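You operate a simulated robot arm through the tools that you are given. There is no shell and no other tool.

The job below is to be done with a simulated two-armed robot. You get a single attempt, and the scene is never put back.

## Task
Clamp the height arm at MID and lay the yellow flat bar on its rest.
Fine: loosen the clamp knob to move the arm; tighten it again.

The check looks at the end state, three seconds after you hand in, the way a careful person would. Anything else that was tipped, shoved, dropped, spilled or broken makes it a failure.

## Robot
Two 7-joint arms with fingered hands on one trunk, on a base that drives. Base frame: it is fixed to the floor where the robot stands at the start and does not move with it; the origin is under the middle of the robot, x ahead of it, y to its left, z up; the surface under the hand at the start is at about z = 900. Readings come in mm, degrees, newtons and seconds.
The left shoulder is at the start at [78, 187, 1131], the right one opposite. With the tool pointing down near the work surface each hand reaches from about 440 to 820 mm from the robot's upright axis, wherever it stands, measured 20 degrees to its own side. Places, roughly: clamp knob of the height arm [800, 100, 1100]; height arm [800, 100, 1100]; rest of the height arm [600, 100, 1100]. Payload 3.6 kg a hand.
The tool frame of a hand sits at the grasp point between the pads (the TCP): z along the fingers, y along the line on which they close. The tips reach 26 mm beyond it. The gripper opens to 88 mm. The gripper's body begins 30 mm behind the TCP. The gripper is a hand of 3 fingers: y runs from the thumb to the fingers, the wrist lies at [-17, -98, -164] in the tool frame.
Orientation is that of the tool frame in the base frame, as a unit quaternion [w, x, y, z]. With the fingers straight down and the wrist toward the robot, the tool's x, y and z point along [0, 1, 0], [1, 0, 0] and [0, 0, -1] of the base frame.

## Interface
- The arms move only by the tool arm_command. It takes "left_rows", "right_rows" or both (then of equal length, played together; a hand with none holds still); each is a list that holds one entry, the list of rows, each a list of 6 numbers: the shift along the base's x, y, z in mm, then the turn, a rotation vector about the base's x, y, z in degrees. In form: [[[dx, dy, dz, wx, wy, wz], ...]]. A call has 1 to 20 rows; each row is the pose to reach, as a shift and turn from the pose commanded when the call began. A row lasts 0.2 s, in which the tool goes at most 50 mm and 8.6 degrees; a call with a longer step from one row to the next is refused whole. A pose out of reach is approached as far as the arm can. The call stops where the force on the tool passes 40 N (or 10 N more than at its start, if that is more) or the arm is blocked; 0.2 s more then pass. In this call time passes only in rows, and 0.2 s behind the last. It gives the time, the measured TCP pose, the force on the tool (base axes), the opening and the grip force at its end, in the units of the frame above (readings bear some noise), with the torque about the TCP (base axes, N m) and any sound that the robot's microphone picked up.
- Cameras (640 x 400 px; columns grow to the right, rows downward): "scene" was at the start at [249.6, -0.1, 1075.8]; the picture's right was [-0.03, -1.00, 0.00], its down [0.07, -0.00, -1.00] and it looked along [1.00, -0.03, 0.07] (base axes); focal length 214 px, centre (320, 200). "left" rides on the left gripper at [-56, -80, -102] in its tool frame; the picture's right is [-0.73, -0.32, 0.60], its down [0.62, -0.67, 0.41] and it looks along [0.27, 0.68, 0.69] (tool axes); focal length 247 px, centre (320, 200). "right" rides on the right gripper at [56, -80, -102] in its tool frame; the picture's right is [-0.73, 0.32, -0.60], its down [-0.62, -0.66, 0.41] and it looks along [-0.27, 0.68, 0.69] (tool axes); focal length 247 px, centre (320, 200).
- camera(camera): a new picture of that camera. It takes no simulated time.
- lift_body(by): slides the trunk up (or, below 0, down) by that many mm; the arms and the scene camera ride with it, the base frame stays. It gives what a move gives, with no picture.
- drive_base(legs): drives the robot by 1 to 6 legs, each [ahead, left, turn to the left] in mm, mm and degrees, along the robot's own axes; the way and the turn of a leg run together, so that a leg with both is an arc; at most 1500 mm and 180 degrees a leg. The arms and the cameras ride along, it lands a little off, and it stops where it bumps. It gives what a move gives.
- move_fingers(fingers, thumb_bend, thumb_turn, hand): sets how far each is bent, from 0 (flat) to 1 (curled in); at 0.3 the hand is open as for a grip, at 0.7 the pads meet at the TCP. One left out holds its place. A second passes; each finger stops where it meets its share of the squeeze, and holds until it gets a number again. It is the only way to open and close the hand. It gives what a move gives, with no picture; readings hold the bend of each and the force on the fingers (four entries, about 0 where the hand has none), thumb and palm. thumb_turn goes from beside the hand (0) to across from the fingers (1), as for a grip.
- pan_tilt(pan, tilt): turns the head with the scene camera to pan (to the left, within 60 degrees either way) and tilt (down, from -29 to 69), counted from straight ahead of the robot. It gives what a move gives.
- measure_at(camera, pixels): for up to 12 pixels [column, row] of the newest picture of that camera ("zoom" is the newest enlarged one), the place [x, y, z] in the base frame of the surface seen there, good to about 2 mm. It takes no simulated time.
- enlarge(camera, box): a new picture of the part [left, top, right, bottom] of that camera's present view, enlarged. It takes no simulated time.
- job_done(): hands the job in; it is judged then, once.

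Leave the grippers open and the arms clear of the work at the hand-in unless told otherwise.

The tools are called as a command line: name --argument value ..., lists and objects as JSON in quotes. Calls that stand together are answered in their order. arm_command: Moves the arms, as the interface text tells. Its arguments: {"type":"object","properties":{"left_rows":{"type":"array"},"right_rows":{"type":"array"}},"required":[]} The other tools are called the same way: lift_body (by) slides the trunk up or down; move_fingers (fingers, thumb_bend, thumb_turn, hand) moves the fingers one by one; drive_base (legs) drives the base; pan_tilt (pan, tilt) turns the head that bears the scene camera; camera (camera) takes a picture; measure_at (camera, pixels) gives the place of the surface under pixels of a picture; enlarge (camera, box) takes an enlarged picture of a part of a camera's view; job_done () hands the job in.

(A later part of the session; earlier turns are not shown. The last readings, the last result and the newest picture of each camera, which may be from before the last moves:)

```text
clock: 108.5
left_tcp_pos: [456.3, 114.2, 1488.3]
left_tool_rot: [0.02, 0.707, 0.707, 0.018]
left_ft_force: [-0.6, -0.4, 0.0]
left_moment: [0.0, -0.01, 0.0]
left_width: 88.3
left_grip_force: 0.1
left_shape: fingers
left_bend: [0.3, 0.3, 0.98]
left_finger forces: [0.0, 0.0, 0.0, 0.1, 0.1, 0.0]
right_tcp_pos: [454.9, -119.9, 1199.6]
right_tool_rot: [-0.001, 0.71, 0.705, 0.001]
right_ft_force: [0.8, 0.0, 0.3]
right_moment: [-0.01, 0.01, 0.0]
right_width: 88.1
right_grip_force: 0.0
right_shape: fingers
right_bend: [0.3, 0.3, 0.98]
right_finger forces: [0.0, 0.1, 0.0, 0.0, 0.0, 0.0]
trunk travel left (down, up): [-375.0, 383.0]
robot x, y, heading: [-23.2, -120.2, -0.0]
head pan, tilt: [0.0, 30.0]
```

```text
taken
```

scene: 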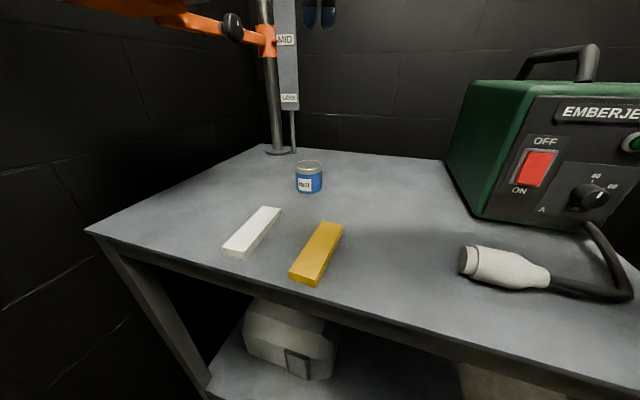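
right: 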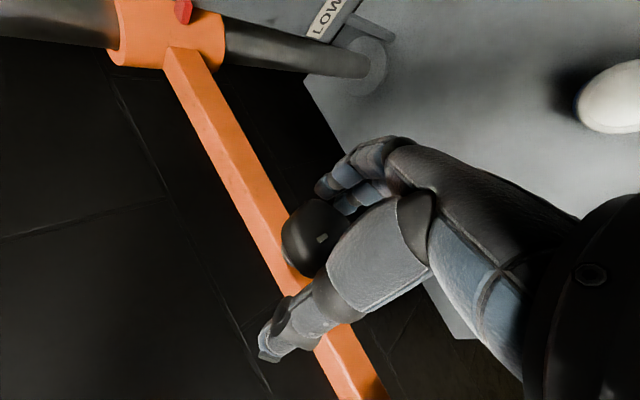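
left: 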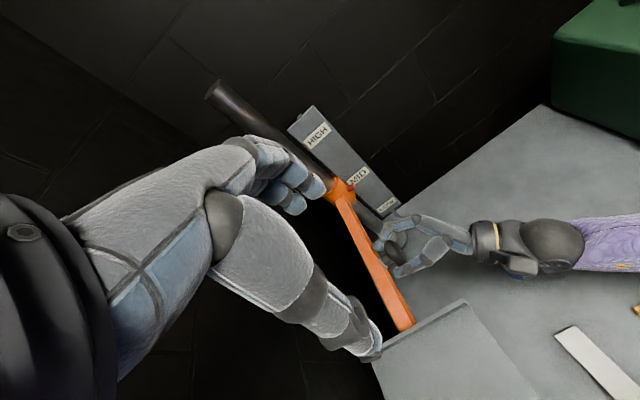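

The hand points straight down above the bar. Now a yaw of +68° so the fingers will close across the bar's width.

arm_command --right_rows '[[[0, 0, -10, 0, 0, 8.5], [0, 0, -20, 0, 0, 17], [0, 0, -30, 0, 0, 25.5], [0, 0, -40, 0, 0, 34], [0, 0, -50, 0, 0, 42.5], [0, 0, -60, 0, 0, 51], [0, 0, -70, 0, 0, 59.5], [0, 0, -80, 0, 0, 68]]]'

camera --camera "scene"

camera --camera "right"

```text
clock: 110.3
left_tcp_pos: [457.3, 114.4, 1488.7]
left_tool_rot: [0.021, 0.707, 0.707, 0.017]
left_ft_force: [0.7, 0.0, -0.1]
left_moment: [0.01, -0.01, 0.0]
left_width: 88.1
left_grip_force: 0.1
left_shape: fingers
left_bend: [0.3, 0.3, 0.98]
left_finger forces: [0.0, 0.1, 0.1, 0.0, 0.1, 0.1]
right_tcp_pos: [456.6, -121.0, 1123.2]
right_tool_rot: [-0.001, 0.217, 0.976, 0.002]
right_ft_force: [-0.7, -0.1, -0.8]
right_moment: [-0.01, -0.01, 0.0]
right_width: 88.1
right_grip_force: 0.1
right_shape: fingers
right_bend: [0.3, 0.3, 0.98]
right_finger forces: [0.0, 0.0, 0.0, 0.1, 0.0, 0.1]
right hand out of reach, approached as far as the arm can: row 8
trunk travel left (down, up): [-375.0, 383.0]
robot x, y, heading: [-20.6, -119.3, -0.3]
head pan, tilt: [0.0, 30.0]
```

```text
taken
```

scene: 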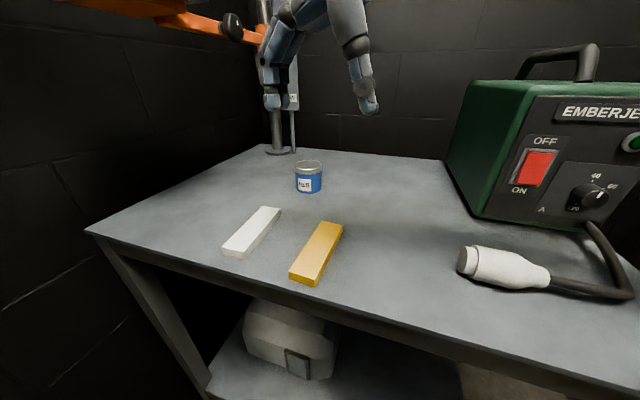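

```text
taken
```

right: 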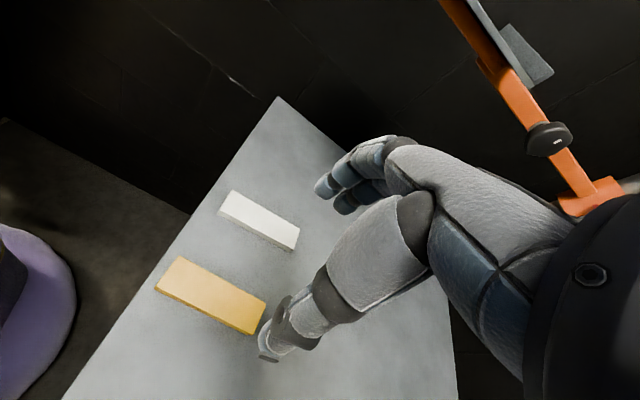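

The yaw reached 65°, close enough to the needed 68°. I'll descend to z 1000 over the bar and check alignment.

arm_command --right_rows '[[[0, 0, -20, 0, 0, -2], [0, 1, -40, 0, 0, -2], [0, 2, -60, 0, 0, -2], [0, 2, -80, 0, 0, -2], [0, 2, -100, 0, 0, -2], [0, 2, -120, 0, 0, -2]]]'

camera --camera "scene"

camera --camera "right"

```text
clock: 111.7
left_tcp_pos: [456.1, 112.9, 1486.9]
left_tool_rot: [0.021, 0.707, 0.706, 0.017]
left_ft_force: [0.6, 0.0, 0.2]
left_moment: [-0.01, 0.01, 0.01]
left_width: 88.2
left_grip_force: 0.0
left_shape: fingers
left_bend: [0.3, 0.3, 0.98]
left_finger forces: [0.0, 0.0, 0.1, 0.0, 0.0, 0.1]
right_tcp_pos: [454.5, -117.8, 1002.8]
right_tool_rot: [-0.003, 0.212, 0.977, 0.001]
right_ft_force: [0.8, 0.6, 0.0]
right_moment: [-0.01, 0.01, -0.04]
right_width: 87.7
right_grip_force: 0.1
right_shape: fingers
right_bend: [0.3, 0.3, 0.98]
right_finger forces: [0.1, 0.0, 0.0, 0.0, 0.1, 0.1]
trunk travel left (down, up): [-375.0, 383.0]
robot x, y, heading: [-20.2, -123.2, -0.3]
head pan, tilt: [0.0, 30.0]
```

```text
taken
```

scene: 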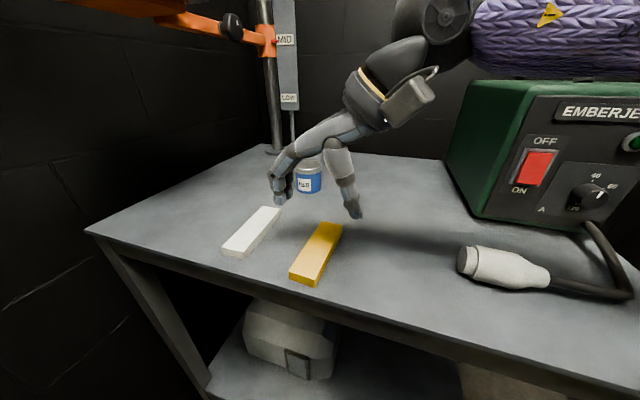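

```text
taken
```

right: 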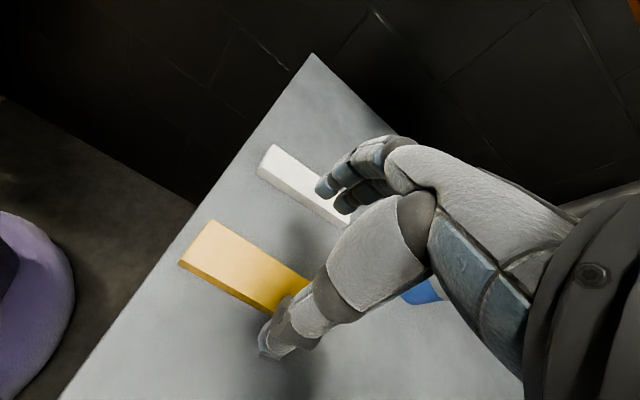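

Aligned above the bar's centre. Descending to grasp height (z 927).

arm_command --right_rows '[[[0, 0, -20, 0, 0, 0], [0, 0, -40, 0, 0, 0], [0, 0, -55, 0, 0, 0], [0, 0, -66, 0, 0, 0], [0, 0, -74, 0, 0, 0]]]'

camera --camera "scene"

camera --camera "right"

```text
clock: 112.9
left_tcp_pos: [456.6, 114.9, 1488.6]
left_tool_rot: [0.021, 0.707, 0.707, 0.017]
left_ft_force: [-0.7, 0.4, 0.0]
left_moment: [0.02, 0.0, 0.02]
left_width: 88.3
left_grip_force: 0.0
left_shape: fingers
left_bend: [0.3, 0.3, 0.98]
left_finger forces: [0.0, 0.1, 0.0, 0.0, 0.0, 0.0]
right_tcp_pos: [455.0, -119.0, 927.5]
right_tool_rot: [-0.002, 0.211, 0.978, 0.0]
right_ft_force: [0.4, -0.5, 0.7]
right_moment: [-0.02, 0.0, 0.02]
right_width: 88.0
right_grip_force: 0.0
right_shape: fingers
right_bend: [0.3, 0.3, 0.98]
right_finger forces: [0.0, 0.0, 0.0, 0.1, 0.0, 0.1]
trunk travel left (down, up): [-375.0, 383.0]
robot x, y, heading: [-22.5, -119.9, 0.2]
head pan, tilt: [0.0, 30.0]
```

```text
taken
```

scene: 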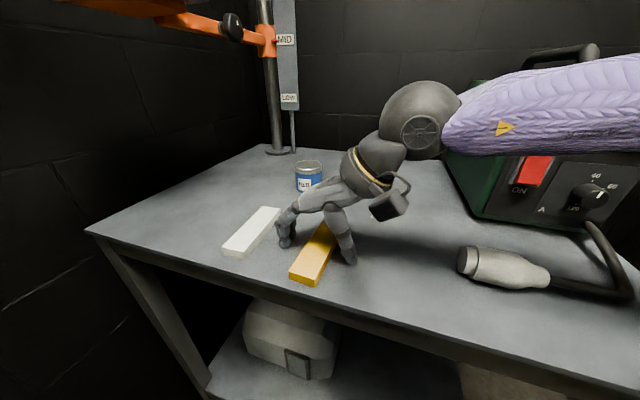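

```text
taken
```

right: 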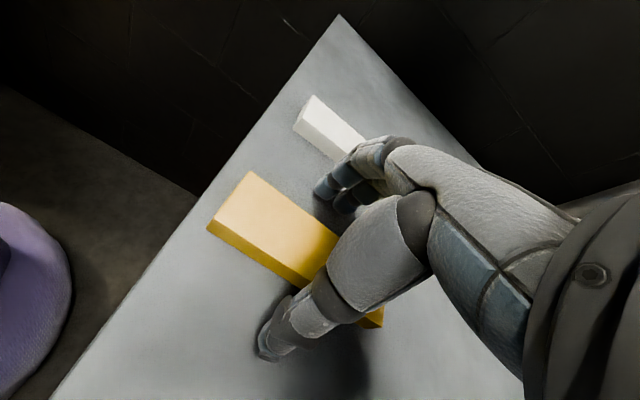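

Fingers straddle the bar with no contact. Closing on it.

move_fingers --hand "right" --fingers 0.75 --thumb_bend 0.75

camera --camera "right"

camera --camera "scene"

```text
clock: 113.9
left_tcp_pos: [456.2, 113.4, 1488.4]
left_tool_rot: [0.021, 0.707, 0.707, 0.017]
left_ft_force: [-0.5, 0.4, 0.8]
left_moment: [0.02, -0.02, 0.01]
left_width: 88.1
left_grip_force: 0.0
left_shape: fingers
left_bend: [0.3, 0.3, 0.98]
left_finger forces: [0.0, 0.0, 0.1, 0.1, 0.0, 0.2]
right_tcp_pos: [454.9, -117.6, 929.2]
right_tool_rot: [-0.002, 0.212, 0.977, 0.001]
right_ft_force: [1.3, 1.5, 4.3]
right_moment: [-0.03, 0.03, -0.01]
right_width: 33.1
right_grip_force: 18.8
right_shape: fingers
right_bend: [0.61, 0.55, 0.96]
right_finger forces: [12.7, 8.0, 0.0, 0.0, 17.9, 0.0]
trunk travel left (down, up): [-375.0, 383.0]
robot x, y, heading: [-23.4, -120.3, -0.1]
head pan, tilt: [0.0, 30.0]
```

```text
taken
```

right: 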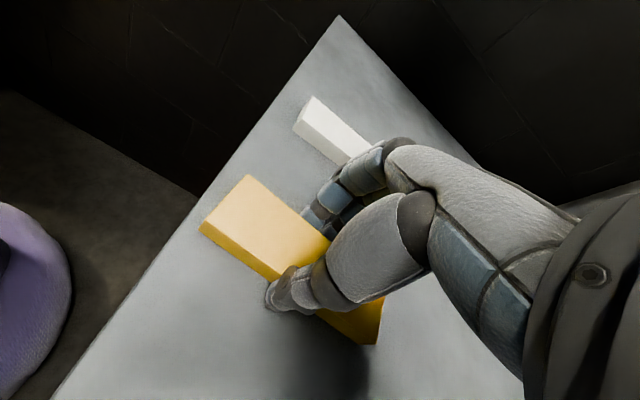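

```text
taken
```

scene: 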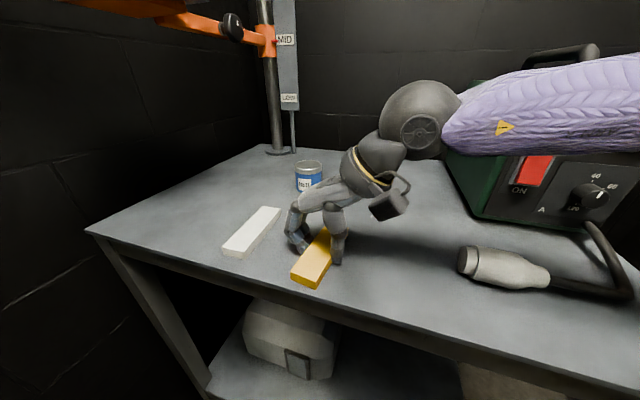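

The bar is gripped (33 mm, about 19 N). I'll lift slowly by 60 mm and check it stays level.

arm_command --right_rows '[[[0, 0, 8, 0, 0, 0], [0, 0, 20, 0, 0, 0], [0, 0, 35, 0, 0, 0], [0, 0, 50, 0, 0, 0], [0, 0, 60, 0, 0, 0]]]'

camera --camera "scene"

camera --camera "right"

```text
clock: 115.1
left_tcp_pos: [457.3, 113.7, 1488.7]
left_tool_rot: [0.021, 0.707, 0.707, 0.018]
left_ft_force: [1.3, 0.8, 0.4]
left_moment: [-0.05, 0.01, -0.01]
left_width: 88.0
left_grip_force: 0.0
left_shape: fingers
left_bend: [0.3, 0.3, 0.98]
left_finger forces: [0.0, 0.0, 0.0, 0.0, 0.0, 0.0]
right_tcp_pos: [454.0, -119.0, 988.5]
right_tool_rot: [-0.003, 0.211, 0.977, 0.001]
right_ft_force: [0.0, 0.3, -2.0]
right_moment: [0.01, -0.01, 0.01]
right_width: 33.2
right_grip_force: 18.2
right_shape: fingers
right_bend: [0.62, 0.55, 0.96]
right_finger forces: [11.7, 6.7, 0.0, 0.1, 18.6, 0.1]
trunk travel left (down, up): [-375.0, 383.0]
robot x, y, heading: [-19.8, -118.3, -0.0]
head pan, tilt: [0.0, 30.0]
```

```text
taken
```

scene: 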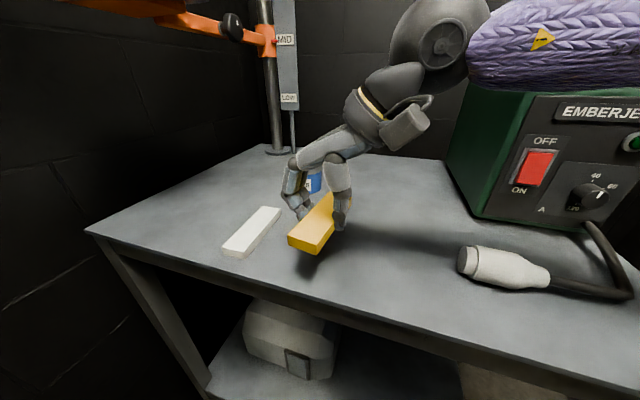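

```text
taken
```

right: 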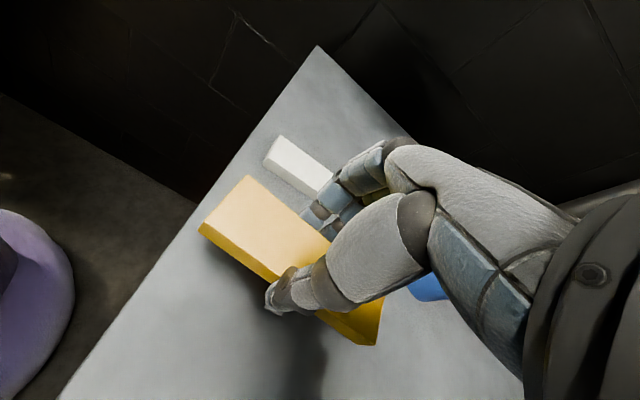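

The bar is held level and firmly. I'll raise it to z≈1330, well above the tray's height, moving slowly.

arm_command --right_rows '[[[0, 0, 20, 0, 0, 0], [0, 0, 45, 0, 0, 0], [0, 0, 70, 0, 0, 0], [0, 0, 95, 0, 0, 0], [0, 0, 120, 0, 0, 0], [0, 0, 145, 0, 0, 0], [0, 0, 170, 0, 0, 0], [0, 0, 195, 0, 0, 0], [0, 0, 220, 0, 0, 0], [0, 0, 245, 0, 0, 0], [0, 0, 270, 0, 0, 0], [0, 0, 295, 0, 0, 0], [0, 0, 320, 0, 0, 0], [0, 0, 340, 0, 0, 0]]]'

pan_tilt --pan 10 --tilt 0

camera --camera "scene"

```text
clock: 118.1
left_tcp_pos: [457.6, 113.8, 1489.3]
left_tool_rot: [0.021, 0.707, 0.707, 0.018]
left_ft_force: [-0.2, -0.2, 0.1]
left_moment: [-0.03, 0.02, -0.02]
left_width: 87.8
left_grip_force: 0.1
left_shape: fingers
left_bend: [0.3, 0.3, 0.98]
left_finger forces: [0.0, 0.0, 0.0, 0.1, 0.1, 0.0]
right_tcp_pos: [455.8, -116.0, 1242.8]
right_tool_rot: [-0.003, 0.212, 0.977, 0.002]
right_ft_force: [-0.2, -0.2, -2.1]
right_moment: [0.02, 0.04, 0.0]
right_width: 32.9
right_grip_force: 18.8
right_shape: fingers
right_bend: [0.62, 0.55, 0.96]
right_finger forces: [11.7, 6.7, 0.0, 0.0, 18.5, 0.0]
right hand out of reach, approached as far as the arm can: row 11, 12, 13, 14
trunk travel left (down, up): [-375.0, 383.0]
robot x, y, heading: [-19.0, -118.5, -0.0]
head pan, tilt: [0.0, 30.0]
```

```text
clock: 119.1
left_tcp_pos: [457.4, 113.3, 1487.9]
left_tool_rot: [0.021, 0.707, 0.706, 0.017]
left_ft_force: [0.1, 0.3, 0.2]
left_moment: [-0.01, -0.01, 0.02]
left_width: 88.0
left_grip_force: 0.1
left_shape: fingers
left_bend: [0.3, 0.3, 0.98]
left_finger forces: [0.0, 0.0, 0.0, 0.0, 0.0, 0.1]
right_tcp_pos: [454.8, -115.9, 1243.2]
right_tool_rot: [-0.002, 0.213, 0.977, 0.001]
right_ft_force: [-0.6, -0.2, -1.7]
right_moment: [-0.01, -0.01, 0.02]
right_width: 33.0
right_grip_force: 18.0
right_shape: fingers
right_bend: [0.62, 0.55, 0.96]
right_finger forces: [11.6, 6.7, 0.0, 0.0, 18.5, 0.0]
trunk travel left (down, up): [-375.0, 383.0]
robot x, y, heading: [-23.4, -121.3, -0.1]
head pan, tilt: [10.0, 0.0]
```

```text
taken
```

scene: 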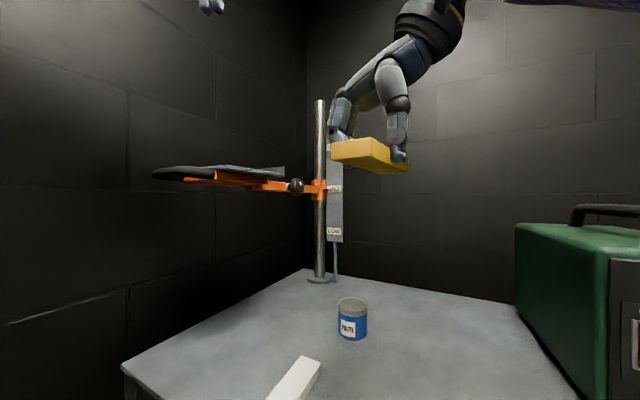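

The hand tops out at z 1243 with this yaw. I'll bring the command back to the actual height, then raise the trunk 130 mm instead.

arm_command --right_rows '[[[0, 0, -45, 0, 0, 0], [0, 0, -88, 0, 0, 0], [0, 0, -88, 0, 0, 0]]]'

lift_body --by 130

camera --camera "scene"

```text
clock: 119.9
left_tcp_pos: [456.9, 115.5, 1488.4]
left_tool_rot: [0.021, 0.707, 0.707, 0.016]
left_ft_force: [0.8, 0.2, 0.1]
left_moment: [-0.03, -0.01, -0.01]
left_width: 88.1
left_grip_force: 0.0
left_shape: fingers
left_bend: [0.3, 0.3, 0.98]
left_finger forces: [0.0, 0.1, 0.0, 0.1, 0.0, 0.0]
right_tcp_pos: [452.2, -116.6, 1156.3]
right_tool_rot: [-0.002, 0.211, 0.977, 0.0]
right_ft_force: [-0.1, 0.5, -2.1]
right_moment: [0.02, 0.0, 0.0]
right_width: 33.1
right_grip_force: 18.2
right_shape: fingers
right_bend: [0.62, 0.55, 0.96]
right_finger forces: [11.7, 6.7, 0.0, 0.0, 18.4, 0.0]
trunk travel left (down, up): [-375.0, 383.0]
robot x, y, heading: [-19.4, -121.9, -0.1]
head pan, tilt: [10.0, 0.0]
```

```text
clock: 121.5
left_tcp_pos: [424.7, 115.3, 1640.6]
left_tool_rot: [0.039, 0.705, 0.707, 0.034]
left_ft_force: [0.6, -0.1, 0.2]
left_moment: [0.03, -0.01, 0.0]
left_width: 88.3
left_grip_force: 0.1
left_shape: fingers
left_bend: [0.3, 0.3, 0.98]
left_finger forces: [0.0, 0.0, 0.0, 0.1, 0.1, 0.0]
right_tcp_pos: [442.7, -116.9, 1299.4]
right_tool_rot: [0.013, 0.212, 0.977, 0.004]
right_ft_force: [0.4, -0.2, -2.3]
right_moment: [0.02, -0.02, 0.02]
right_width: 33.2
right_grip_force: 18.4
right_shape: fingers
right_bend: [0.62, 0.55, 0.96]
right_finger forces: [11.7, 6.6, 0.1, 0.0, 18.4, 0.1]
trunk travel left (down, up): [-505.0, 253.0]
robot x, y, heading: [-21.6, -122.1, -0.0]
head pan, tilt: [10.0, 0.0]
```

```text
taken
```

scene: 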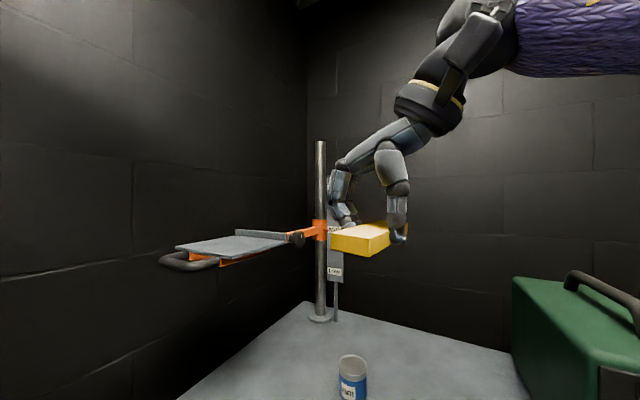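

Bar is at z≈1299 now. I'll raise the arm another 40 mm for clearance, then drive to the placing position (73, -131, heading +15).

arm_command --right_rows '[[[3, 0, 15, 0, 0, 0], [6, 0, 30, 0, 0, 0], [8, 0, 42, 0, 0, 0]]]'

drive_base --legs '[[60, 0, 0], [0, 0, 15]]'

camera --camera "scene"

```text
clock: 122.2
left_tcp_pos: [423.9, 114.7, 1640.4]
left_tool_rot: [0.039, 0.706, 0.706, 0.035]
left_ft_force: [-0.5, 0.3, -0.4]
left_moment: [-0.03, 0.0, -0.01]
left_width: 87.9
left_grip_force: 0.0
left_shape: fingers
left_bend: [0.3, 0.3, 0.98]
left_finger forces: [0.0, 0.0, 0.0, 0.0, 0.0, 0.0]
right_tcp_pos: [443.4, -116.4, 1300.6]
right_tool_rot: [0.013, 0.213, 0.977, 0.005]
right_ft_force: [-0.7, 0.8, -2.3]
right_moment: [0.02, -0.02, -0.01]
right_width: 33.0
right_grip_force: 18.3
right_shape: fingers
right_bend: [0.62, 0.55, 0.96]
right_finger forces: [11.7, 6.7, 0.0, 0.0, 18.3, 0.0]
right hand out of reach, approached as far as the arm can: row 1, 2, 3
trunk travel left (down, up): [-505.0, 253.0]
robot x, y, heading: [-21.0, -124.7, -0.1]
head pan, tilt: [10.0, 0.0]
```

```text
clock: 124.1
left_tcp_pos: [409.4, 222.0, 1640.8]
left_tool_rot: [0.035, 0.609, 0.792, 0.04]
left_ft_force: [-0.4, -0.2, -0.1]
left_moment: [0.0, 0.0, -0.04]
left_width: 88.3
left_grip_force: 0.0
left_shape: fingers
left_bend: [0.3, 0.3, 0.98]
left_finger forces: [0.1, 0.0, 0.0, 0.1, 0.0, 0.1]
right_tcp_pos: [486.1, 2.7, 1300.8]
right_tool_rot: [0.012, 0.084, 0.996, 0.006]
right_ft_force: [0.2, 0.3, -1.8]
right_moment: [0.04, 0.02, 0.01]
right_width: 32.9
right_grip_force: 18.4
right_shape: fingers
right_bend: [0.62, 0.55, 0.96]
right_finger forces: [11.8, 6.6, 0.0, 0.1, 18.4, 0.1]
trunk travel left (down, up): [-505.0, 253.0]
robot x, y, heading: [38.3, -119.4, 14.9]
head pan, tilt: [10.0, 0.0]
```

```text
taken
```

scene: 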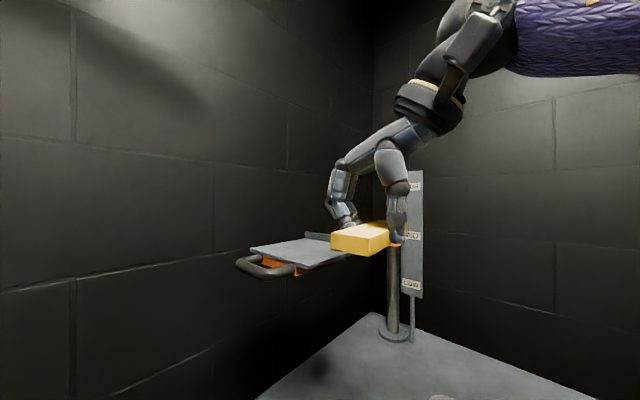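

Bar bottom is about 25 mm above the tray's lip. I'll measure the bar's and the tray's current positions before moving over it.

enlarge --camera "scene" --box '[220, 160, 440, 300]'

camera --camera "left"

camera --camera "right"

```text
2.86 times, centred on (330, 230) of scene
```

zoom: 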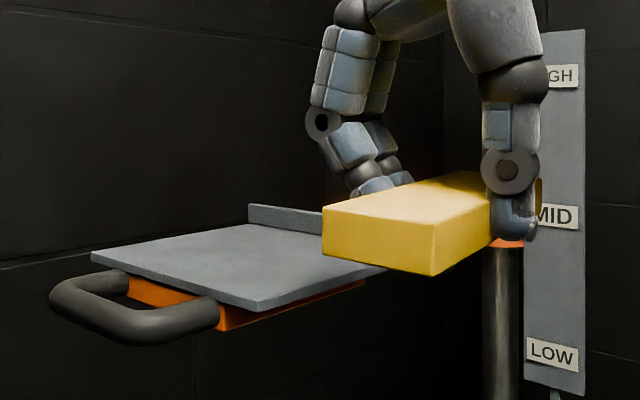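

```text
taken
```

left: 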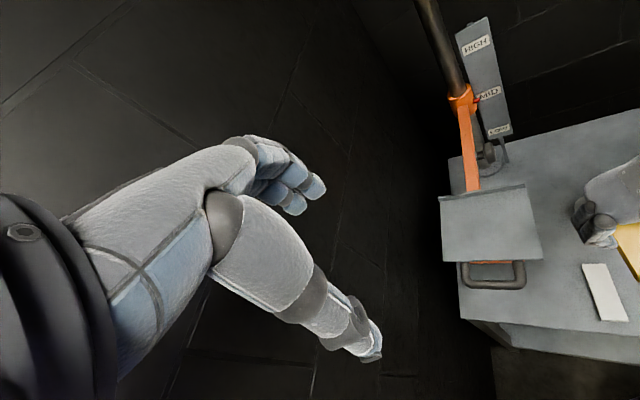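

```text
taken
```

right: 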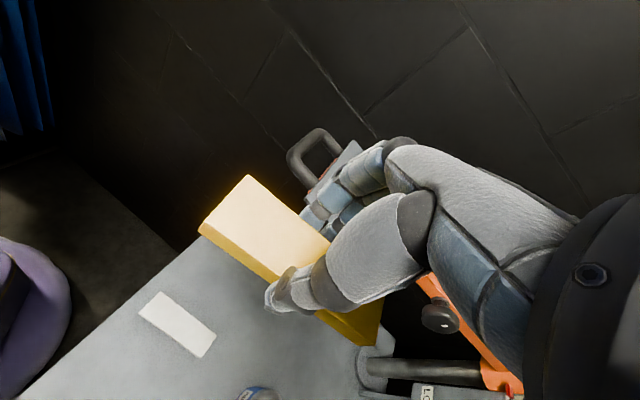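

measure_at --camera "zoom" --pixels '[[326, 214], [430, 232], [432, 272], [326, 248], [478, 175], [96, 256], [268, 308], [380, 268], [250, 226], [230, 250], [318, 235], [250, 210]]'

measure_at --camera "left" --pixels '[[443, 200], [523, 188], [540, 257], [446, 261], [490, 225], [480, 186], [495, 283]]'

measure_at --camera "right" --pixels '[[248, 178], [202, 224], [330, 238], [376, 342], [205, 232], [265, 210]]'

```text
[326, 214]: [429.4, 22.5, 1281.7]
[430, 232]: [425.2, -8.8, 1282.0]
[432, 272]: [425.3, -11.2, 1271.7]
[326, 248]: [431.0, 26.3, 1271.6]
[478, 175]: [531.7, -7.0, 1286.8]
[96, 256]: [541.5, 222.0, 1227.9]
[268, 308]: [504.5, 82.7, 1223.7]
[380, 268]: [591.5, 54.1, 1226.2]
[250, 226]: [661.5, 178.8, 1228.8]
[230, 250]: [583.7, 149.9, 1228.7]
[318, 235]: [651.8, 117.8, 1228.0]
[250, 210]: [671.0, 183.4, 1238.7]
```

```text
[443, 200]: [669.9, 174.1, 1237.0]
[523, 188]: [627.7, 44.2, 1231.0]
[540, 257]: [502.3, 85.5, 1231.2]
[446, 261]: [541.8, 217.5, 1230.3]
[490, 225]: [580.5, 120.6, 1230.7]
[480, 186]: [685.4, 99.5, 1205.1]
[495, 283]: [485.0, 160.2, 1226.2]
```

```text
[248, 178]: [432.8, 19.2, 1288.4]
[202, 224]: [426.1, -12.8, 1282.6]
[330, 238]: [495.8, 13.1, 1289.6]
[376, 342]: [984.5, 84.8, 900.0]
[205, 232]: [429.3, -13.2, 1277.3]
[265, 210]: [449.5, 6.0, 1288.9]
```

The tray top is at z 1230 with its centre at (585, 131). The bar's centre is under the hand at about (485, -2), pointing -8°. I'll move the bar over the tray, turning it 10° clockwise to line up with the tray.

arm_command --right_rows '[[[16, 22, 0, -0.1, 0.2, -1.7], [32, 45, 0, -0.2, 0.5, -3.4], [48, 67, 0, -0.3, 0.7, -5], [63, 90, 0, -0.4, 1, -6.7], [79, 112, 0, -0.5, 1.2, -8.4], [94, 134, 0, -0.6, 1.4, -10]]]'

camera --camera "scene"

camera --camera "left"

camera --camera "right"

```text
clock: 125.5
left_tcp_pos: [410.1, 224.1, 1639.3]
left_tool_rot: [0.035, 0.608, 0.792, 0.039]
left_ft_force: [0.5, 1.5, -0.3]
left_moment: [0.02, -0.03, -0.04]
left_width: 88.3
left_grip_force: 0.2
left_shape: fingers
left_bend: [0.3, 0.3, 0.98]
left_finger forces: [0.0, 0.0, 0.0, 0.0, 0.1, 0.0]
right_tcp_pos: [538.7, 97.4, 1269.2]
right_tool_rot: [0.002, 0.168, 0.986, -0.002]
right_ft_force: [0.1, 0.2, -1.5]
right_moment: [-0.01, 0.02, 0.02]
right_width: 33.1
right_grip_force: 19.0
right_shape: fingers
right_bend: [0.63, 0.54, 0.96]
right_finger forces: [12.1, 6.3, 0.1, 0.0, 18.4, 0.0]
right hand out of reach, approached as far as the arm can: row 1, 2, 3, 4, 5, 6
trunk travel left (down, up): [-505.0, 253.0]
robot x, y, heading: [39.7, -124.9, 14.6]
head pan, tilt: [10.0, 0.0]
```

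```text
taken
```

scene: 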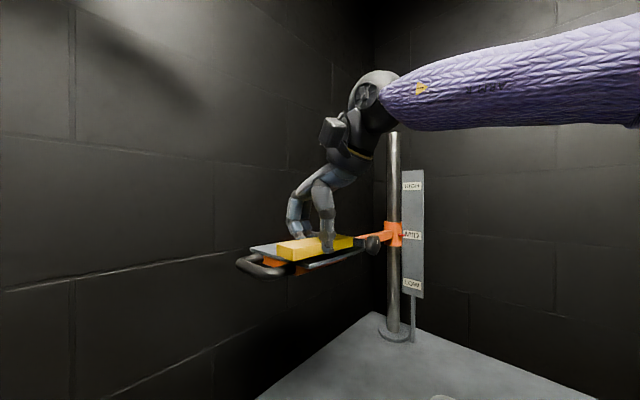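

```text
taken
```

left: 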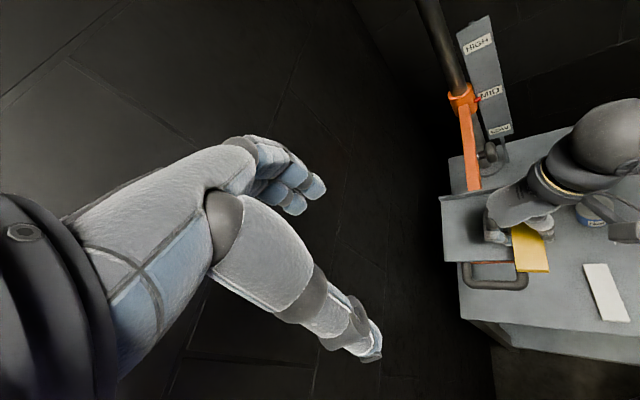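

```text
taken
```

right: 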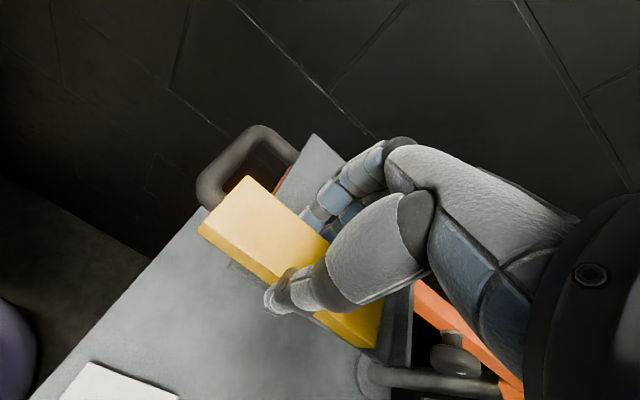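

The arm ran short and sank to z 1269; the bar's bottom is only about 8 mm above the tray, with no contact force. I'll raise the trunk 80 mm so the arm has a comfortable posture.

lift_body --by 80

camera --camera "scene"

```text
clock: 126.7
left_tcp_pos: [403.6, 220.1, 1723.5]
left_tool_rot: [0.039, 0.607, 0.793, 0.041]
left_ft_force: [-0.2, -0.8, 0.3]
left_moment: [0.01, -0.02, -0.04]
left_width: 88.1
left_grip_force: 0.1
left_shape: fingers
left_bend: [0.3, 0.3, 0.98]
left_finger forces: [0.0, 0.0, 0.0, 0.0, 0.0, 0.1]
right_tcp_pos: [535.8, 93.7, 1349.3]
right_tool_rot: [0.002, 0.172, 0.985, -0.002]
right_ft_force: [0.0, -0.6, -1.5]
right_moment: [0.01, 0.03, 0.01]
right_width: 33.1
right_grip_force: 18.7
right_shape: fingers
right_bend: [0.63, 0.54, 0.96]
right_finger forces: [11.9, 6.4, 0.0, 0.0, 18.4, 0.0]
trunk travel left (down, up): [-585.0, 173.0]
robot x, y, heading: [37.8, -120.5, 14.6]
head pan, tilt: [10.0, 0.0]
```

```text
taken
```

scene: 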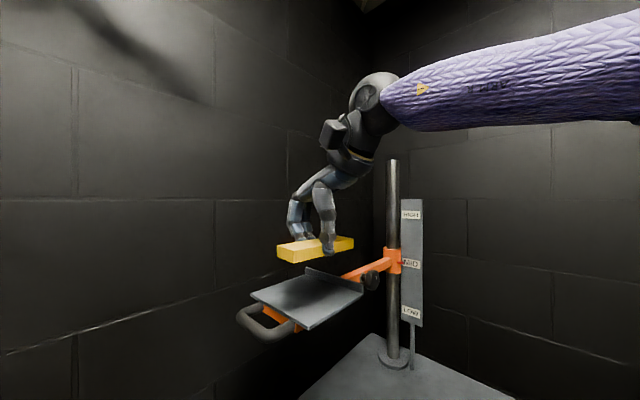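

Now the bar is 119 mm up at z 1349. I'll move the remaining distance over the tray centre, lowering slightly to z 1305.

arm_command --right_rows '[[[10, 9, -10, 0, 0, 0], [21, 18, -20, 0, 0, 0], [32, 27, -32, 0, 0, 0], [42, 36, -44, 0, 0, 0]]]'

camera --camera "left"

enlarge --camera "scene" --box '[220, 200, 420, 340]'

```text
clock: 127.7
left_tcp_pos: [403.2, 221.0, 1723.7]
left_tool_rot: [0.041, 0.608, 0.792, 0.042]
left_ft_force: [-0.2, -0.4, -0.6]
left_moment: [-0.03, -0.02, -0.01]
left_width: 88.3
left_grip_force: 0.0
left_shape: fingers
left_bend: [0.3, 0.3, 0.98]
left_finger forces: [0.0, 0.0, 0.0, 0.0, 0.0, 0.0]
right_tcp_pos: [537.1, 92.3, 1349.9]
right_tool_rot: [0.002, 0.171, 0.985, -0.002]
right_ft_force: [-0.1, 0.9, -1.9]
right_moment: [0.02, -0.03, -0.02]
right_width: 33.0
right_grip_force: 18.5
right_shape: fingers
right_bend: [0.63, 0.54, 0.96]
right_finger forces: [11.9, 6.4, 0.1, 0.0, 18.4, 0.0]
right hand out of reach, approached as far as the arm can: row 1, 2, 3, 4
trunk travel left (down, up): [-585.0, 173.0]
robot x, y, heading: [40.4, -122.1, 14.8]
head pan, tilt: [10.0, 0.0]
```

```text
taken
```

left: 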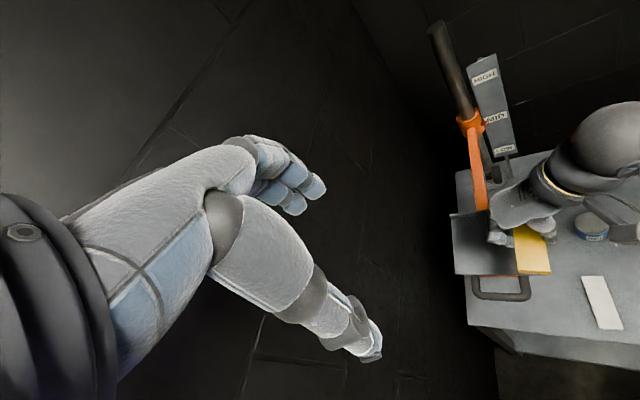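

```text
2.86 times, centred on (320, 270) of scene
```

zoom: 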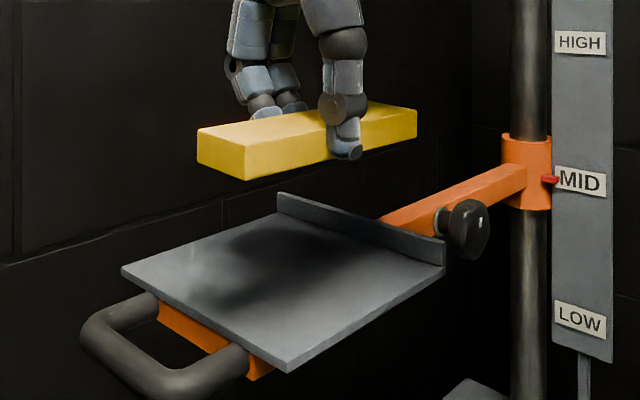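

The arm solver is stuck in that posture, so I'll use the base instead. First I'll measure the bar's real position to compute the drive.

measure_at --camera "zoom" --pixels '[[200, 130], [243, 145], [243, 178], [200, 162], [412, 110], [413, 137], [250, 117], [123, 270], [290, 368], [444, 255], [279, 200], [280, 280]]'

measure_at --camera "left" --pixels '[[517, 272], [549, 271], [548, 240], [532, 255], [545, 236]]'

```text
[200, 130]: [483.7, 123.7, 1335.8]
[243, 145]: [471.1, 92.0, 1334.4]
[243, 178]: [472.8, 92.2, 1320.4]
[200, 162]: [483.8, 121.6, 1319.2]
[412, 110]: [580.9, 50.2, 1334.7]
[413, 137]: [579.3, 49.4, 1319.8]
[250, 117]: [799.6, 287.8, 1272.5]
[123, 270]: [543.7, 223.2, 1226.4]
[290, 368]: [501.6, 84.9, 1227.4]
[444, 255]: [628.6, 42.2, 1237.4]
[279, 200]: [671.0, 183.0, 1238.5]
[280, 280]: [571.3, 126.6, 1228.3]
```

```text
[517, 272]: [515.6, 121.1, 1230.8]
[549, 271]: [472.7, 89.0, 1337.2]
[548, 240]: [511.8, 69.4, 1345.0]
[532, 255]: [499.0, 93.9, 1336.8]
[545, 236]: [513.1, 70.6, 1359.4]
```

The bar is level, with centre at (532, 87) and bottom at z 1319. I need it 48 mm in x and 44 mm in y further. I'll drive 58 forward and 31 left in the robot's axes.

drive_base --legs '[[58, 31, 0]]'

enlarge --camera "scene" --box '[220, 200, 440, 360]'

camera --camera "left"

```text
clock: 128.7
left_tcp_pos: [453.4, 267.0, 1725.2]
left_tool_rot: [0.038, 0.607, 0.792, 0.042]
left_ft_force: [0.0, 0.9, 0.1]
left_moment: [0.01, 0.02, -0.01]
left_width: 88.1
left_grip_force: 0.1
left_shape: fingers
left_bend: [0.3, 0.3, 0.98]
left_finger forces: [0.1, 0.0, 0.0, 0.0, 0.1, 0.0]
right_tcp_pos: [585.0, 138.2, 1350.1]
right_tool_rot: [0.001, 0.172, 0.985, -0.002]
right_ft_force: [0.4, -0.2, -1.9]
right_moment: [-0.04, -0.03, 0.01]
right_width: 33.0
right_grip_force: 18.3
right_shape: fingers
right_bend: [0.63, 0.54, 0.96]
right_finger forces: [11.9, 6.4, 0.0, 0.1, 18.4, 0.1]
trunk travel left (down, up): [-585.0, 173.0]
robot x, y, heading: [89.5, -76.2, 14.6]
head pan, tilt: [10.0, 0.0]
```

```text
2.50 times, centred on (330, 280) of scene
```

zoom: 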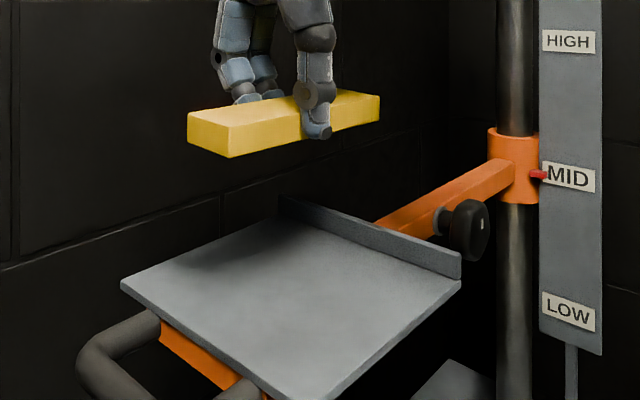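

```text
taken
```

left: 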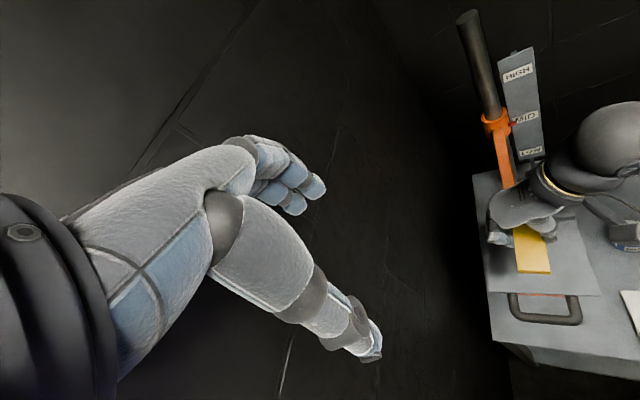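

The bar is now over the tray centre. I'll lower the trunk 70 mm and check the gap.

lift_body --by -70

enlarge --camera "scene" --box '[220, 160, 420, 300]'

enlarge --camera "left" --box '[460, 170, 640, 340]'

```text
clock: 129.8
left_tcp_pos: [452.2, 265.9, 1653.5]
left_tool_rot: [0.04, 0.607, 0.792, 0.043]
left_ft_force: [0.0, 0.2, 0.1]
left_moment: [0.03, -0.03, 0.03]
left_width: 88.0
left_grip_force: 0.0
left_shape: fingers
left_bend: [0.3, 0.3, 0.98]
left_finger forces: [0.0, 0.1, 0.0, 0.0, 0.1, 0.1]
right_tcp_pos: [585.0, 139.6, 1280.7]
right_tool_rot: [0.002, 0.172, 0.985, -0.001]
right_ft_force: [0.3, 0.3, -2.0]
right_moment: [-0.03, 0.0, 0.02]
right_width: 33.2
right_grip_force: 18.3
right_shape: fingers
right_bend: [0.63, 0.54, 0.96]
right_finger forces: [11.8, 6.4, 0.0, 0.0, 18.4, 0.0]
trunk travel left (down, up): [-515.0, 243.0]
robot x, y, heading: [90.0, -75.9, 14.6]
head pan, tilt: [10.0, 0.0]
```

```text
2.86 times, centred on (320, 230) of scene
```

zoom: 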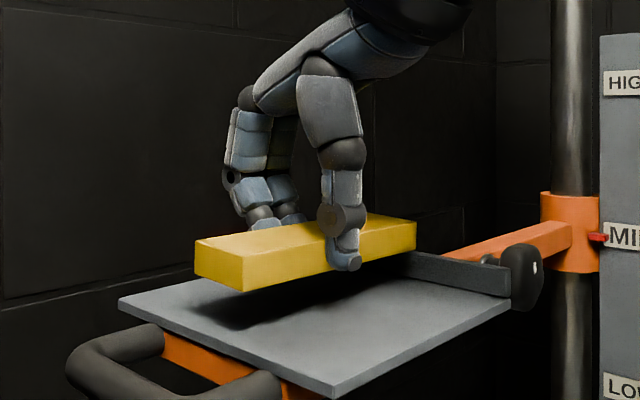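

```text
2.35 times, centred on (550, 255) of left
```

zoom: 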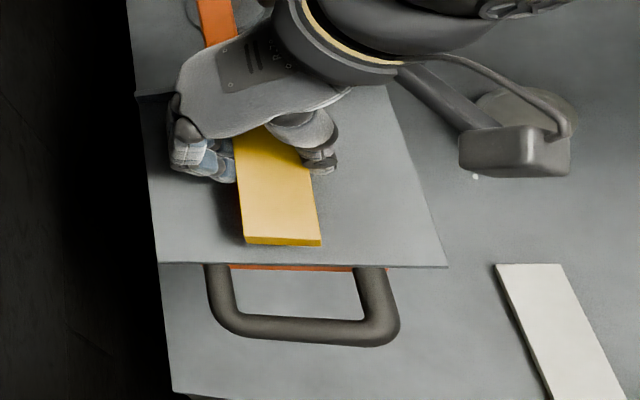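

The bar is about 20 mm above the tray. I'll measure its far end against the lip.

measure_at --camera "zoom" --pixels '[[240, 241], [320, 241], [270, 215], [246, 232], [450, 265], [160, 262], [318, 246]]'

enlarge --camera "scene" --box '[220, 160, 420, 300]'

measure_at --camera "zoom" --pixels '[[413, 224], [413, 248], [240, 262], [240, 287], [198, 245], [198, 272], [409, 262], [505, 290], [500, 275], [440, 280], [333, 392], [122, 303]]'

```text
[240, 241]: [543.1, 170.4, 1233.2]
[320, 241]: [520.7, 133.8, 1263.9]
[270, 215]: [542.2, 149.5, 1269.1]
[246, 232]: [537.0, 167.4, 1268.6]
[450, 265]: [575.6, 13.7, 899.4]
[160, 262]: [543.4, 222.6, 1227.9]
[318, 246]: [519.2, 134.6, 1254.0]
```

```text
2.86 times, centred on (320, 230) of scene
```

zoom: 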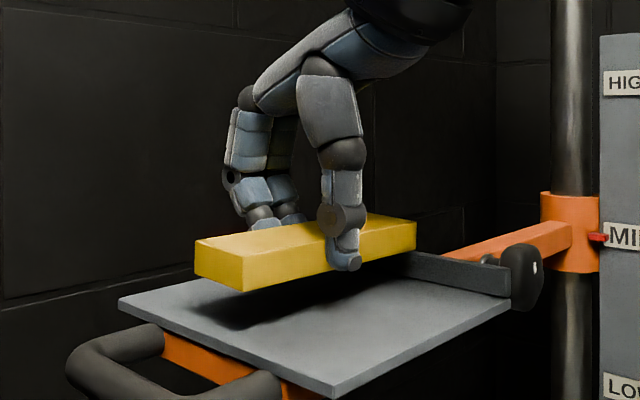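

```text
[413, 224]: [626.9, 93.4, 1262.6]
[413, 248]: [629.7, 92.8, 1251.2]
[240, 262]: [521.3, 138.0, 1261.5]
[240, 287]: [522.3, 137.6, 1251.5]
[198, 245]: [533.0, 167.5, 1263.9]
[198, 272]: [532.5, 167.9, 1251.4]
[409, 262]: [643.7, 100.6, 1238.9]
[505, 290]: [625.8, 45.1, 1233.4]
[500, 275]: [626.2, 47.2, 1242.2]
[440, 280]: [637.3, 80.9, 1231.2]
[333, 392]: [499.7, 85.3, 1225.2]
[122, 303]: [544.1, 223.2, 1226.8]
```

The bar will lie fully on the tray, with about 9 mm to the lip and 5 mm to the near edge. Lowering another 17 mm, then small steps until contact.

lift_body --by -17

lift_body --by -3

enlarge --camera "scene" --box '[220, 150, 420, 290]'

```text
clock: 130.4
left_tcp_pos: [451.7, 266.2, 1636.8]
left_tool_rot: [0.04, 0.607, 0.793, 0.043]
left_ft_force: [0.8, -0.2, -1.0]
left_moment: [-0.01, 0.01, -0.01]
left_width: 88.0
left_grip_force: 0.0
left_shape: fingers
left_bend: [0.3, 0.3, 0.98]
left_finger forces: [0.1, 0.0, 0.0, 0.1, 0.1, 0.0]
right_tcp_pos: [585.5, 137.3, 1263.8]
right_tool_rot: [0.001, 0.171, 0.985, -0.002]
right_ft_force: [0.3, 0.2, -2.7]
right_moment: [-0.01, -0.02, 0.02]
right_width: 33.0
right_grip_force: 18.4
right_shape: fingers
right_bend: [0.63, 0.54, 0.96]
right_finger forces: [11.9, 6.3, 0.0, 0.0, 18.4, 0.0]
trunk travel left (down, up): [-498.0, 260.0]
robot x, y, heading: [89.7, -76.9, 14.6]
head pan, tilt: [10.0, 0.0]
```

```text
clock: 130.9
left_tcp_pos: [451.5, 265.0, 1634.0]
left_tool_rot: [0.039, 0.607, 0.792, 0.043]
left_ft_force: [-0.5, -0.6, 0.4]
left_moment: [-0.02, 0.01, 0.01]
left_width: 88.3
left_grip_force: 0.0
left_shape: fingers
left_bend: [0.3, 0.3, 0.98]
left_finger forces: [0.1, 0.0, 0.1, 0.1, 0.0, 0.0]
right_tcp_pos: [586.2, 138.6, 1260.5]
right_tool_rot: [0.002, 0.171, 0.985, -0.002]
right_ft_force: [0.9, -0.1, -2.8]
right_moment: [0.05, -0.01, 0.01]
right_width: 33.2
right_grip_force: 18.0
right_shape: fingers
right_bend: [0.63, 0.54, 0.96]
right_finger forces: [11.9, 6.5, 0.0, 0.1, 18.3, 0.1]
trunk travel left (down, up): [-495.0, 263.0]
robot x, y, heading: [90.1, -77.2, 14.4]
head pan, tilt: [10.0, 0.0]
```

```text
2.86 times, centred on (320, 220) of scene
```

zoom: 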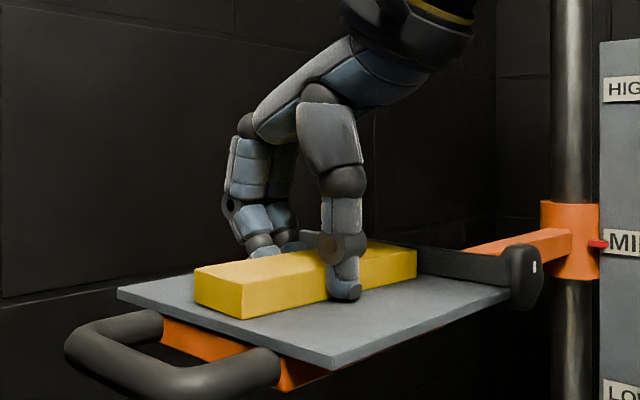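

Almost touching, with force still only the bar's weight. Down 2 mm at a time.

lift_body --by -2

measure_at --camera "zoom" --pixels '[[240, 312], [198, 300], [260, 322], [150, 300], [300, 300]]'

```text
clock: 131.4
left_tcp_pos: [452.6, 266.2, 1632.2]
left_tool_rot: [0.039, 0.607, 0.793, 0.043]
left_ft_force: [0.6, 0.4, -0.4]
left_moment: [0.01, 0.01, -0.08]
left_width: 88.0
left_grip_force: 0.0
left_shape: fingers
left_bend: [0.3, 0.3, 0.98]
left_finger forces: [0.1, 0.1, 0.0, 0.0, 0.1, 0.0]
right_tcp_pos: [585.1, 137.8, 1258.9]
right_tool_rot: [0.002, 0.171, 0.985, 0.0]
right_ft_force: [0.1, -0.1, 5.2]
right_moment: [-0.15, 0.05, 0.0]
right_width: 33.2
right_grip_force: 18.3
right_shape: fingers
right_bend: [0.63, 0.54, 0.96]
right_finger forces: [12.1, 6.3, 0.0, 0.0, 18.0, 0.1]
trunk travel left (down, up): [-493.0, 265.0]
robot x, y, heading: [86.6, -74.6, 14.9]
head pan, tilt: [10.0, 0.0]
```

```text
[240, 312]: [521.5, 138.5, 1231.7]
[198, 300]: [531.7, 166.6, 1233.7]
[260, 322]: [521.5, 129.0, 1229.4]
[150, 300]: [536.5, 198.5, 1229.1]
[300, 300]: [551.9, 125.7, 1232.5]
```

Contact made (+5 N): the bar rests on the tray. I'll open the hand.

move_fingers --hand "right" --fingers 0.3 --thumb_bend 0.3

enlarge --camera "scene" --box '[220, 150, 420, 290]'

```text
clock: 132.4
left_tcp_pos: [453.4, 265.6, 1631.8]
left_tool_rot: [0.039, 0.607, 0.793, 0.043]
left_ft_force: [0.7, -0.2, -0.1]
left_moment: [0.0, -0.01, 0.02]
left_width: 88.0
left_grip_force: 0.0
left_shape: fingers
left_bend: [0.3, 0.3, 0.98]
left_finger forces: [0.0, 0.0, 0.1, 0.0, 0.0, 0.0]
right_tcp_pos: [585.3, 138.5, 1258.7]
right_tool_rot: [0.003, 0.171, 0.985, -0.002]
right_ft_force: [-0.4, -0.8, 0.4]
right_moment: [0.01, -0.01, -0.01]
right_width: 88.0
right_grip_force: 0.1
right_shape: fingers
right_bend: [0.3, 0.3, 0.97]
right_finger forces: [0.0, 0.0, 0.0, 0.1, 0.0, 0.1]
trunk travel left (down, up): [-493.0, 265.0]
robot x, y, heading: [85.7, -76.9, 14.8]
head pan, tilt: [10.0, 0.0]
```

```text
2.86 times, centred on (320, 220) of scene
```

zoom: 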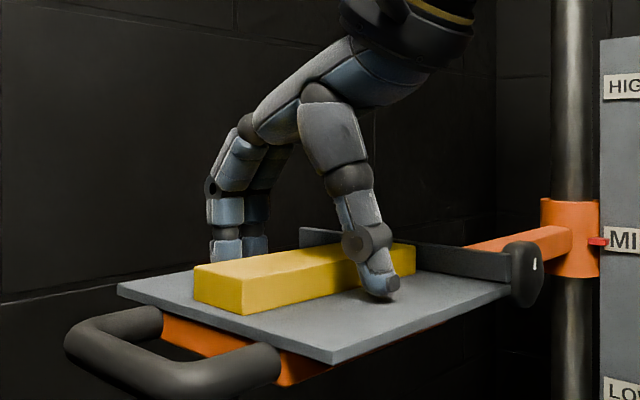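

The bar lies flat on the tray and the hand is open. I'll rise straight up with the trunk by 120 mm, well clear of it.

lift_body --by 120

camera --camera "scene"

camera --camera "left"

```text
clock: 133.9
left_tcp_pos: [452.3, 266.8, 1752.4]
left_tool_rot: [0.039, 0.606, 0.793, 0.042]
left_ft_force: [-0.3, 0.9, -0.2]
left_moment: [0.0, -0.01, 0.0]
left_width: 88.2
left_grip_force: 0.1
left_shape: fingers
left_bend: [0.3, 0.3, 0.98]
left_finger forces: [0.0, 0.0, 0.1, 0.0, 0.0, 0.0]
right_tcp_pos: [584.8, 139.1, 1376.8]
right_tool_rot: [0.002, 0.172, 0.985, 0.0]
right_ft_force: [0.5, 0.3, -0.6]
right_moment: [0.0, 0.02, -0.03]
right_width: 88.3
right_grip_force: 0.0
right_shape: fingers
right_bend: [0.3, 0.3, 0.97]
right_finger forces: [0.1, 0.0, 0.1, 0.1, 0.0, 0.0]
trunk travel left (down, up): [-613.0, 145.0]
robot x, y, heading: [88.4, -70.9, 14.9]
head pan, tilt: [10.0, 0.0]
```

```text
taken
```

scene: 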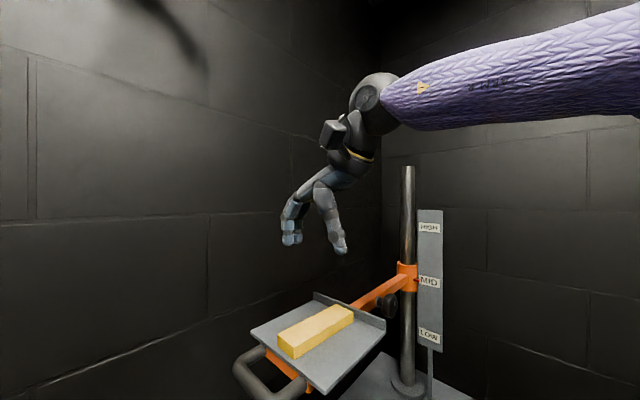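

```text
taken
```

left: 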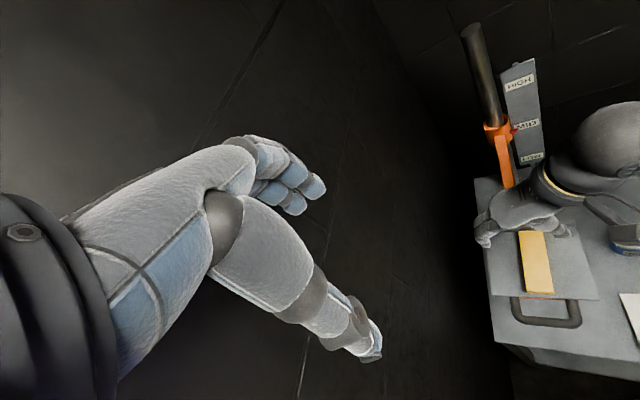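

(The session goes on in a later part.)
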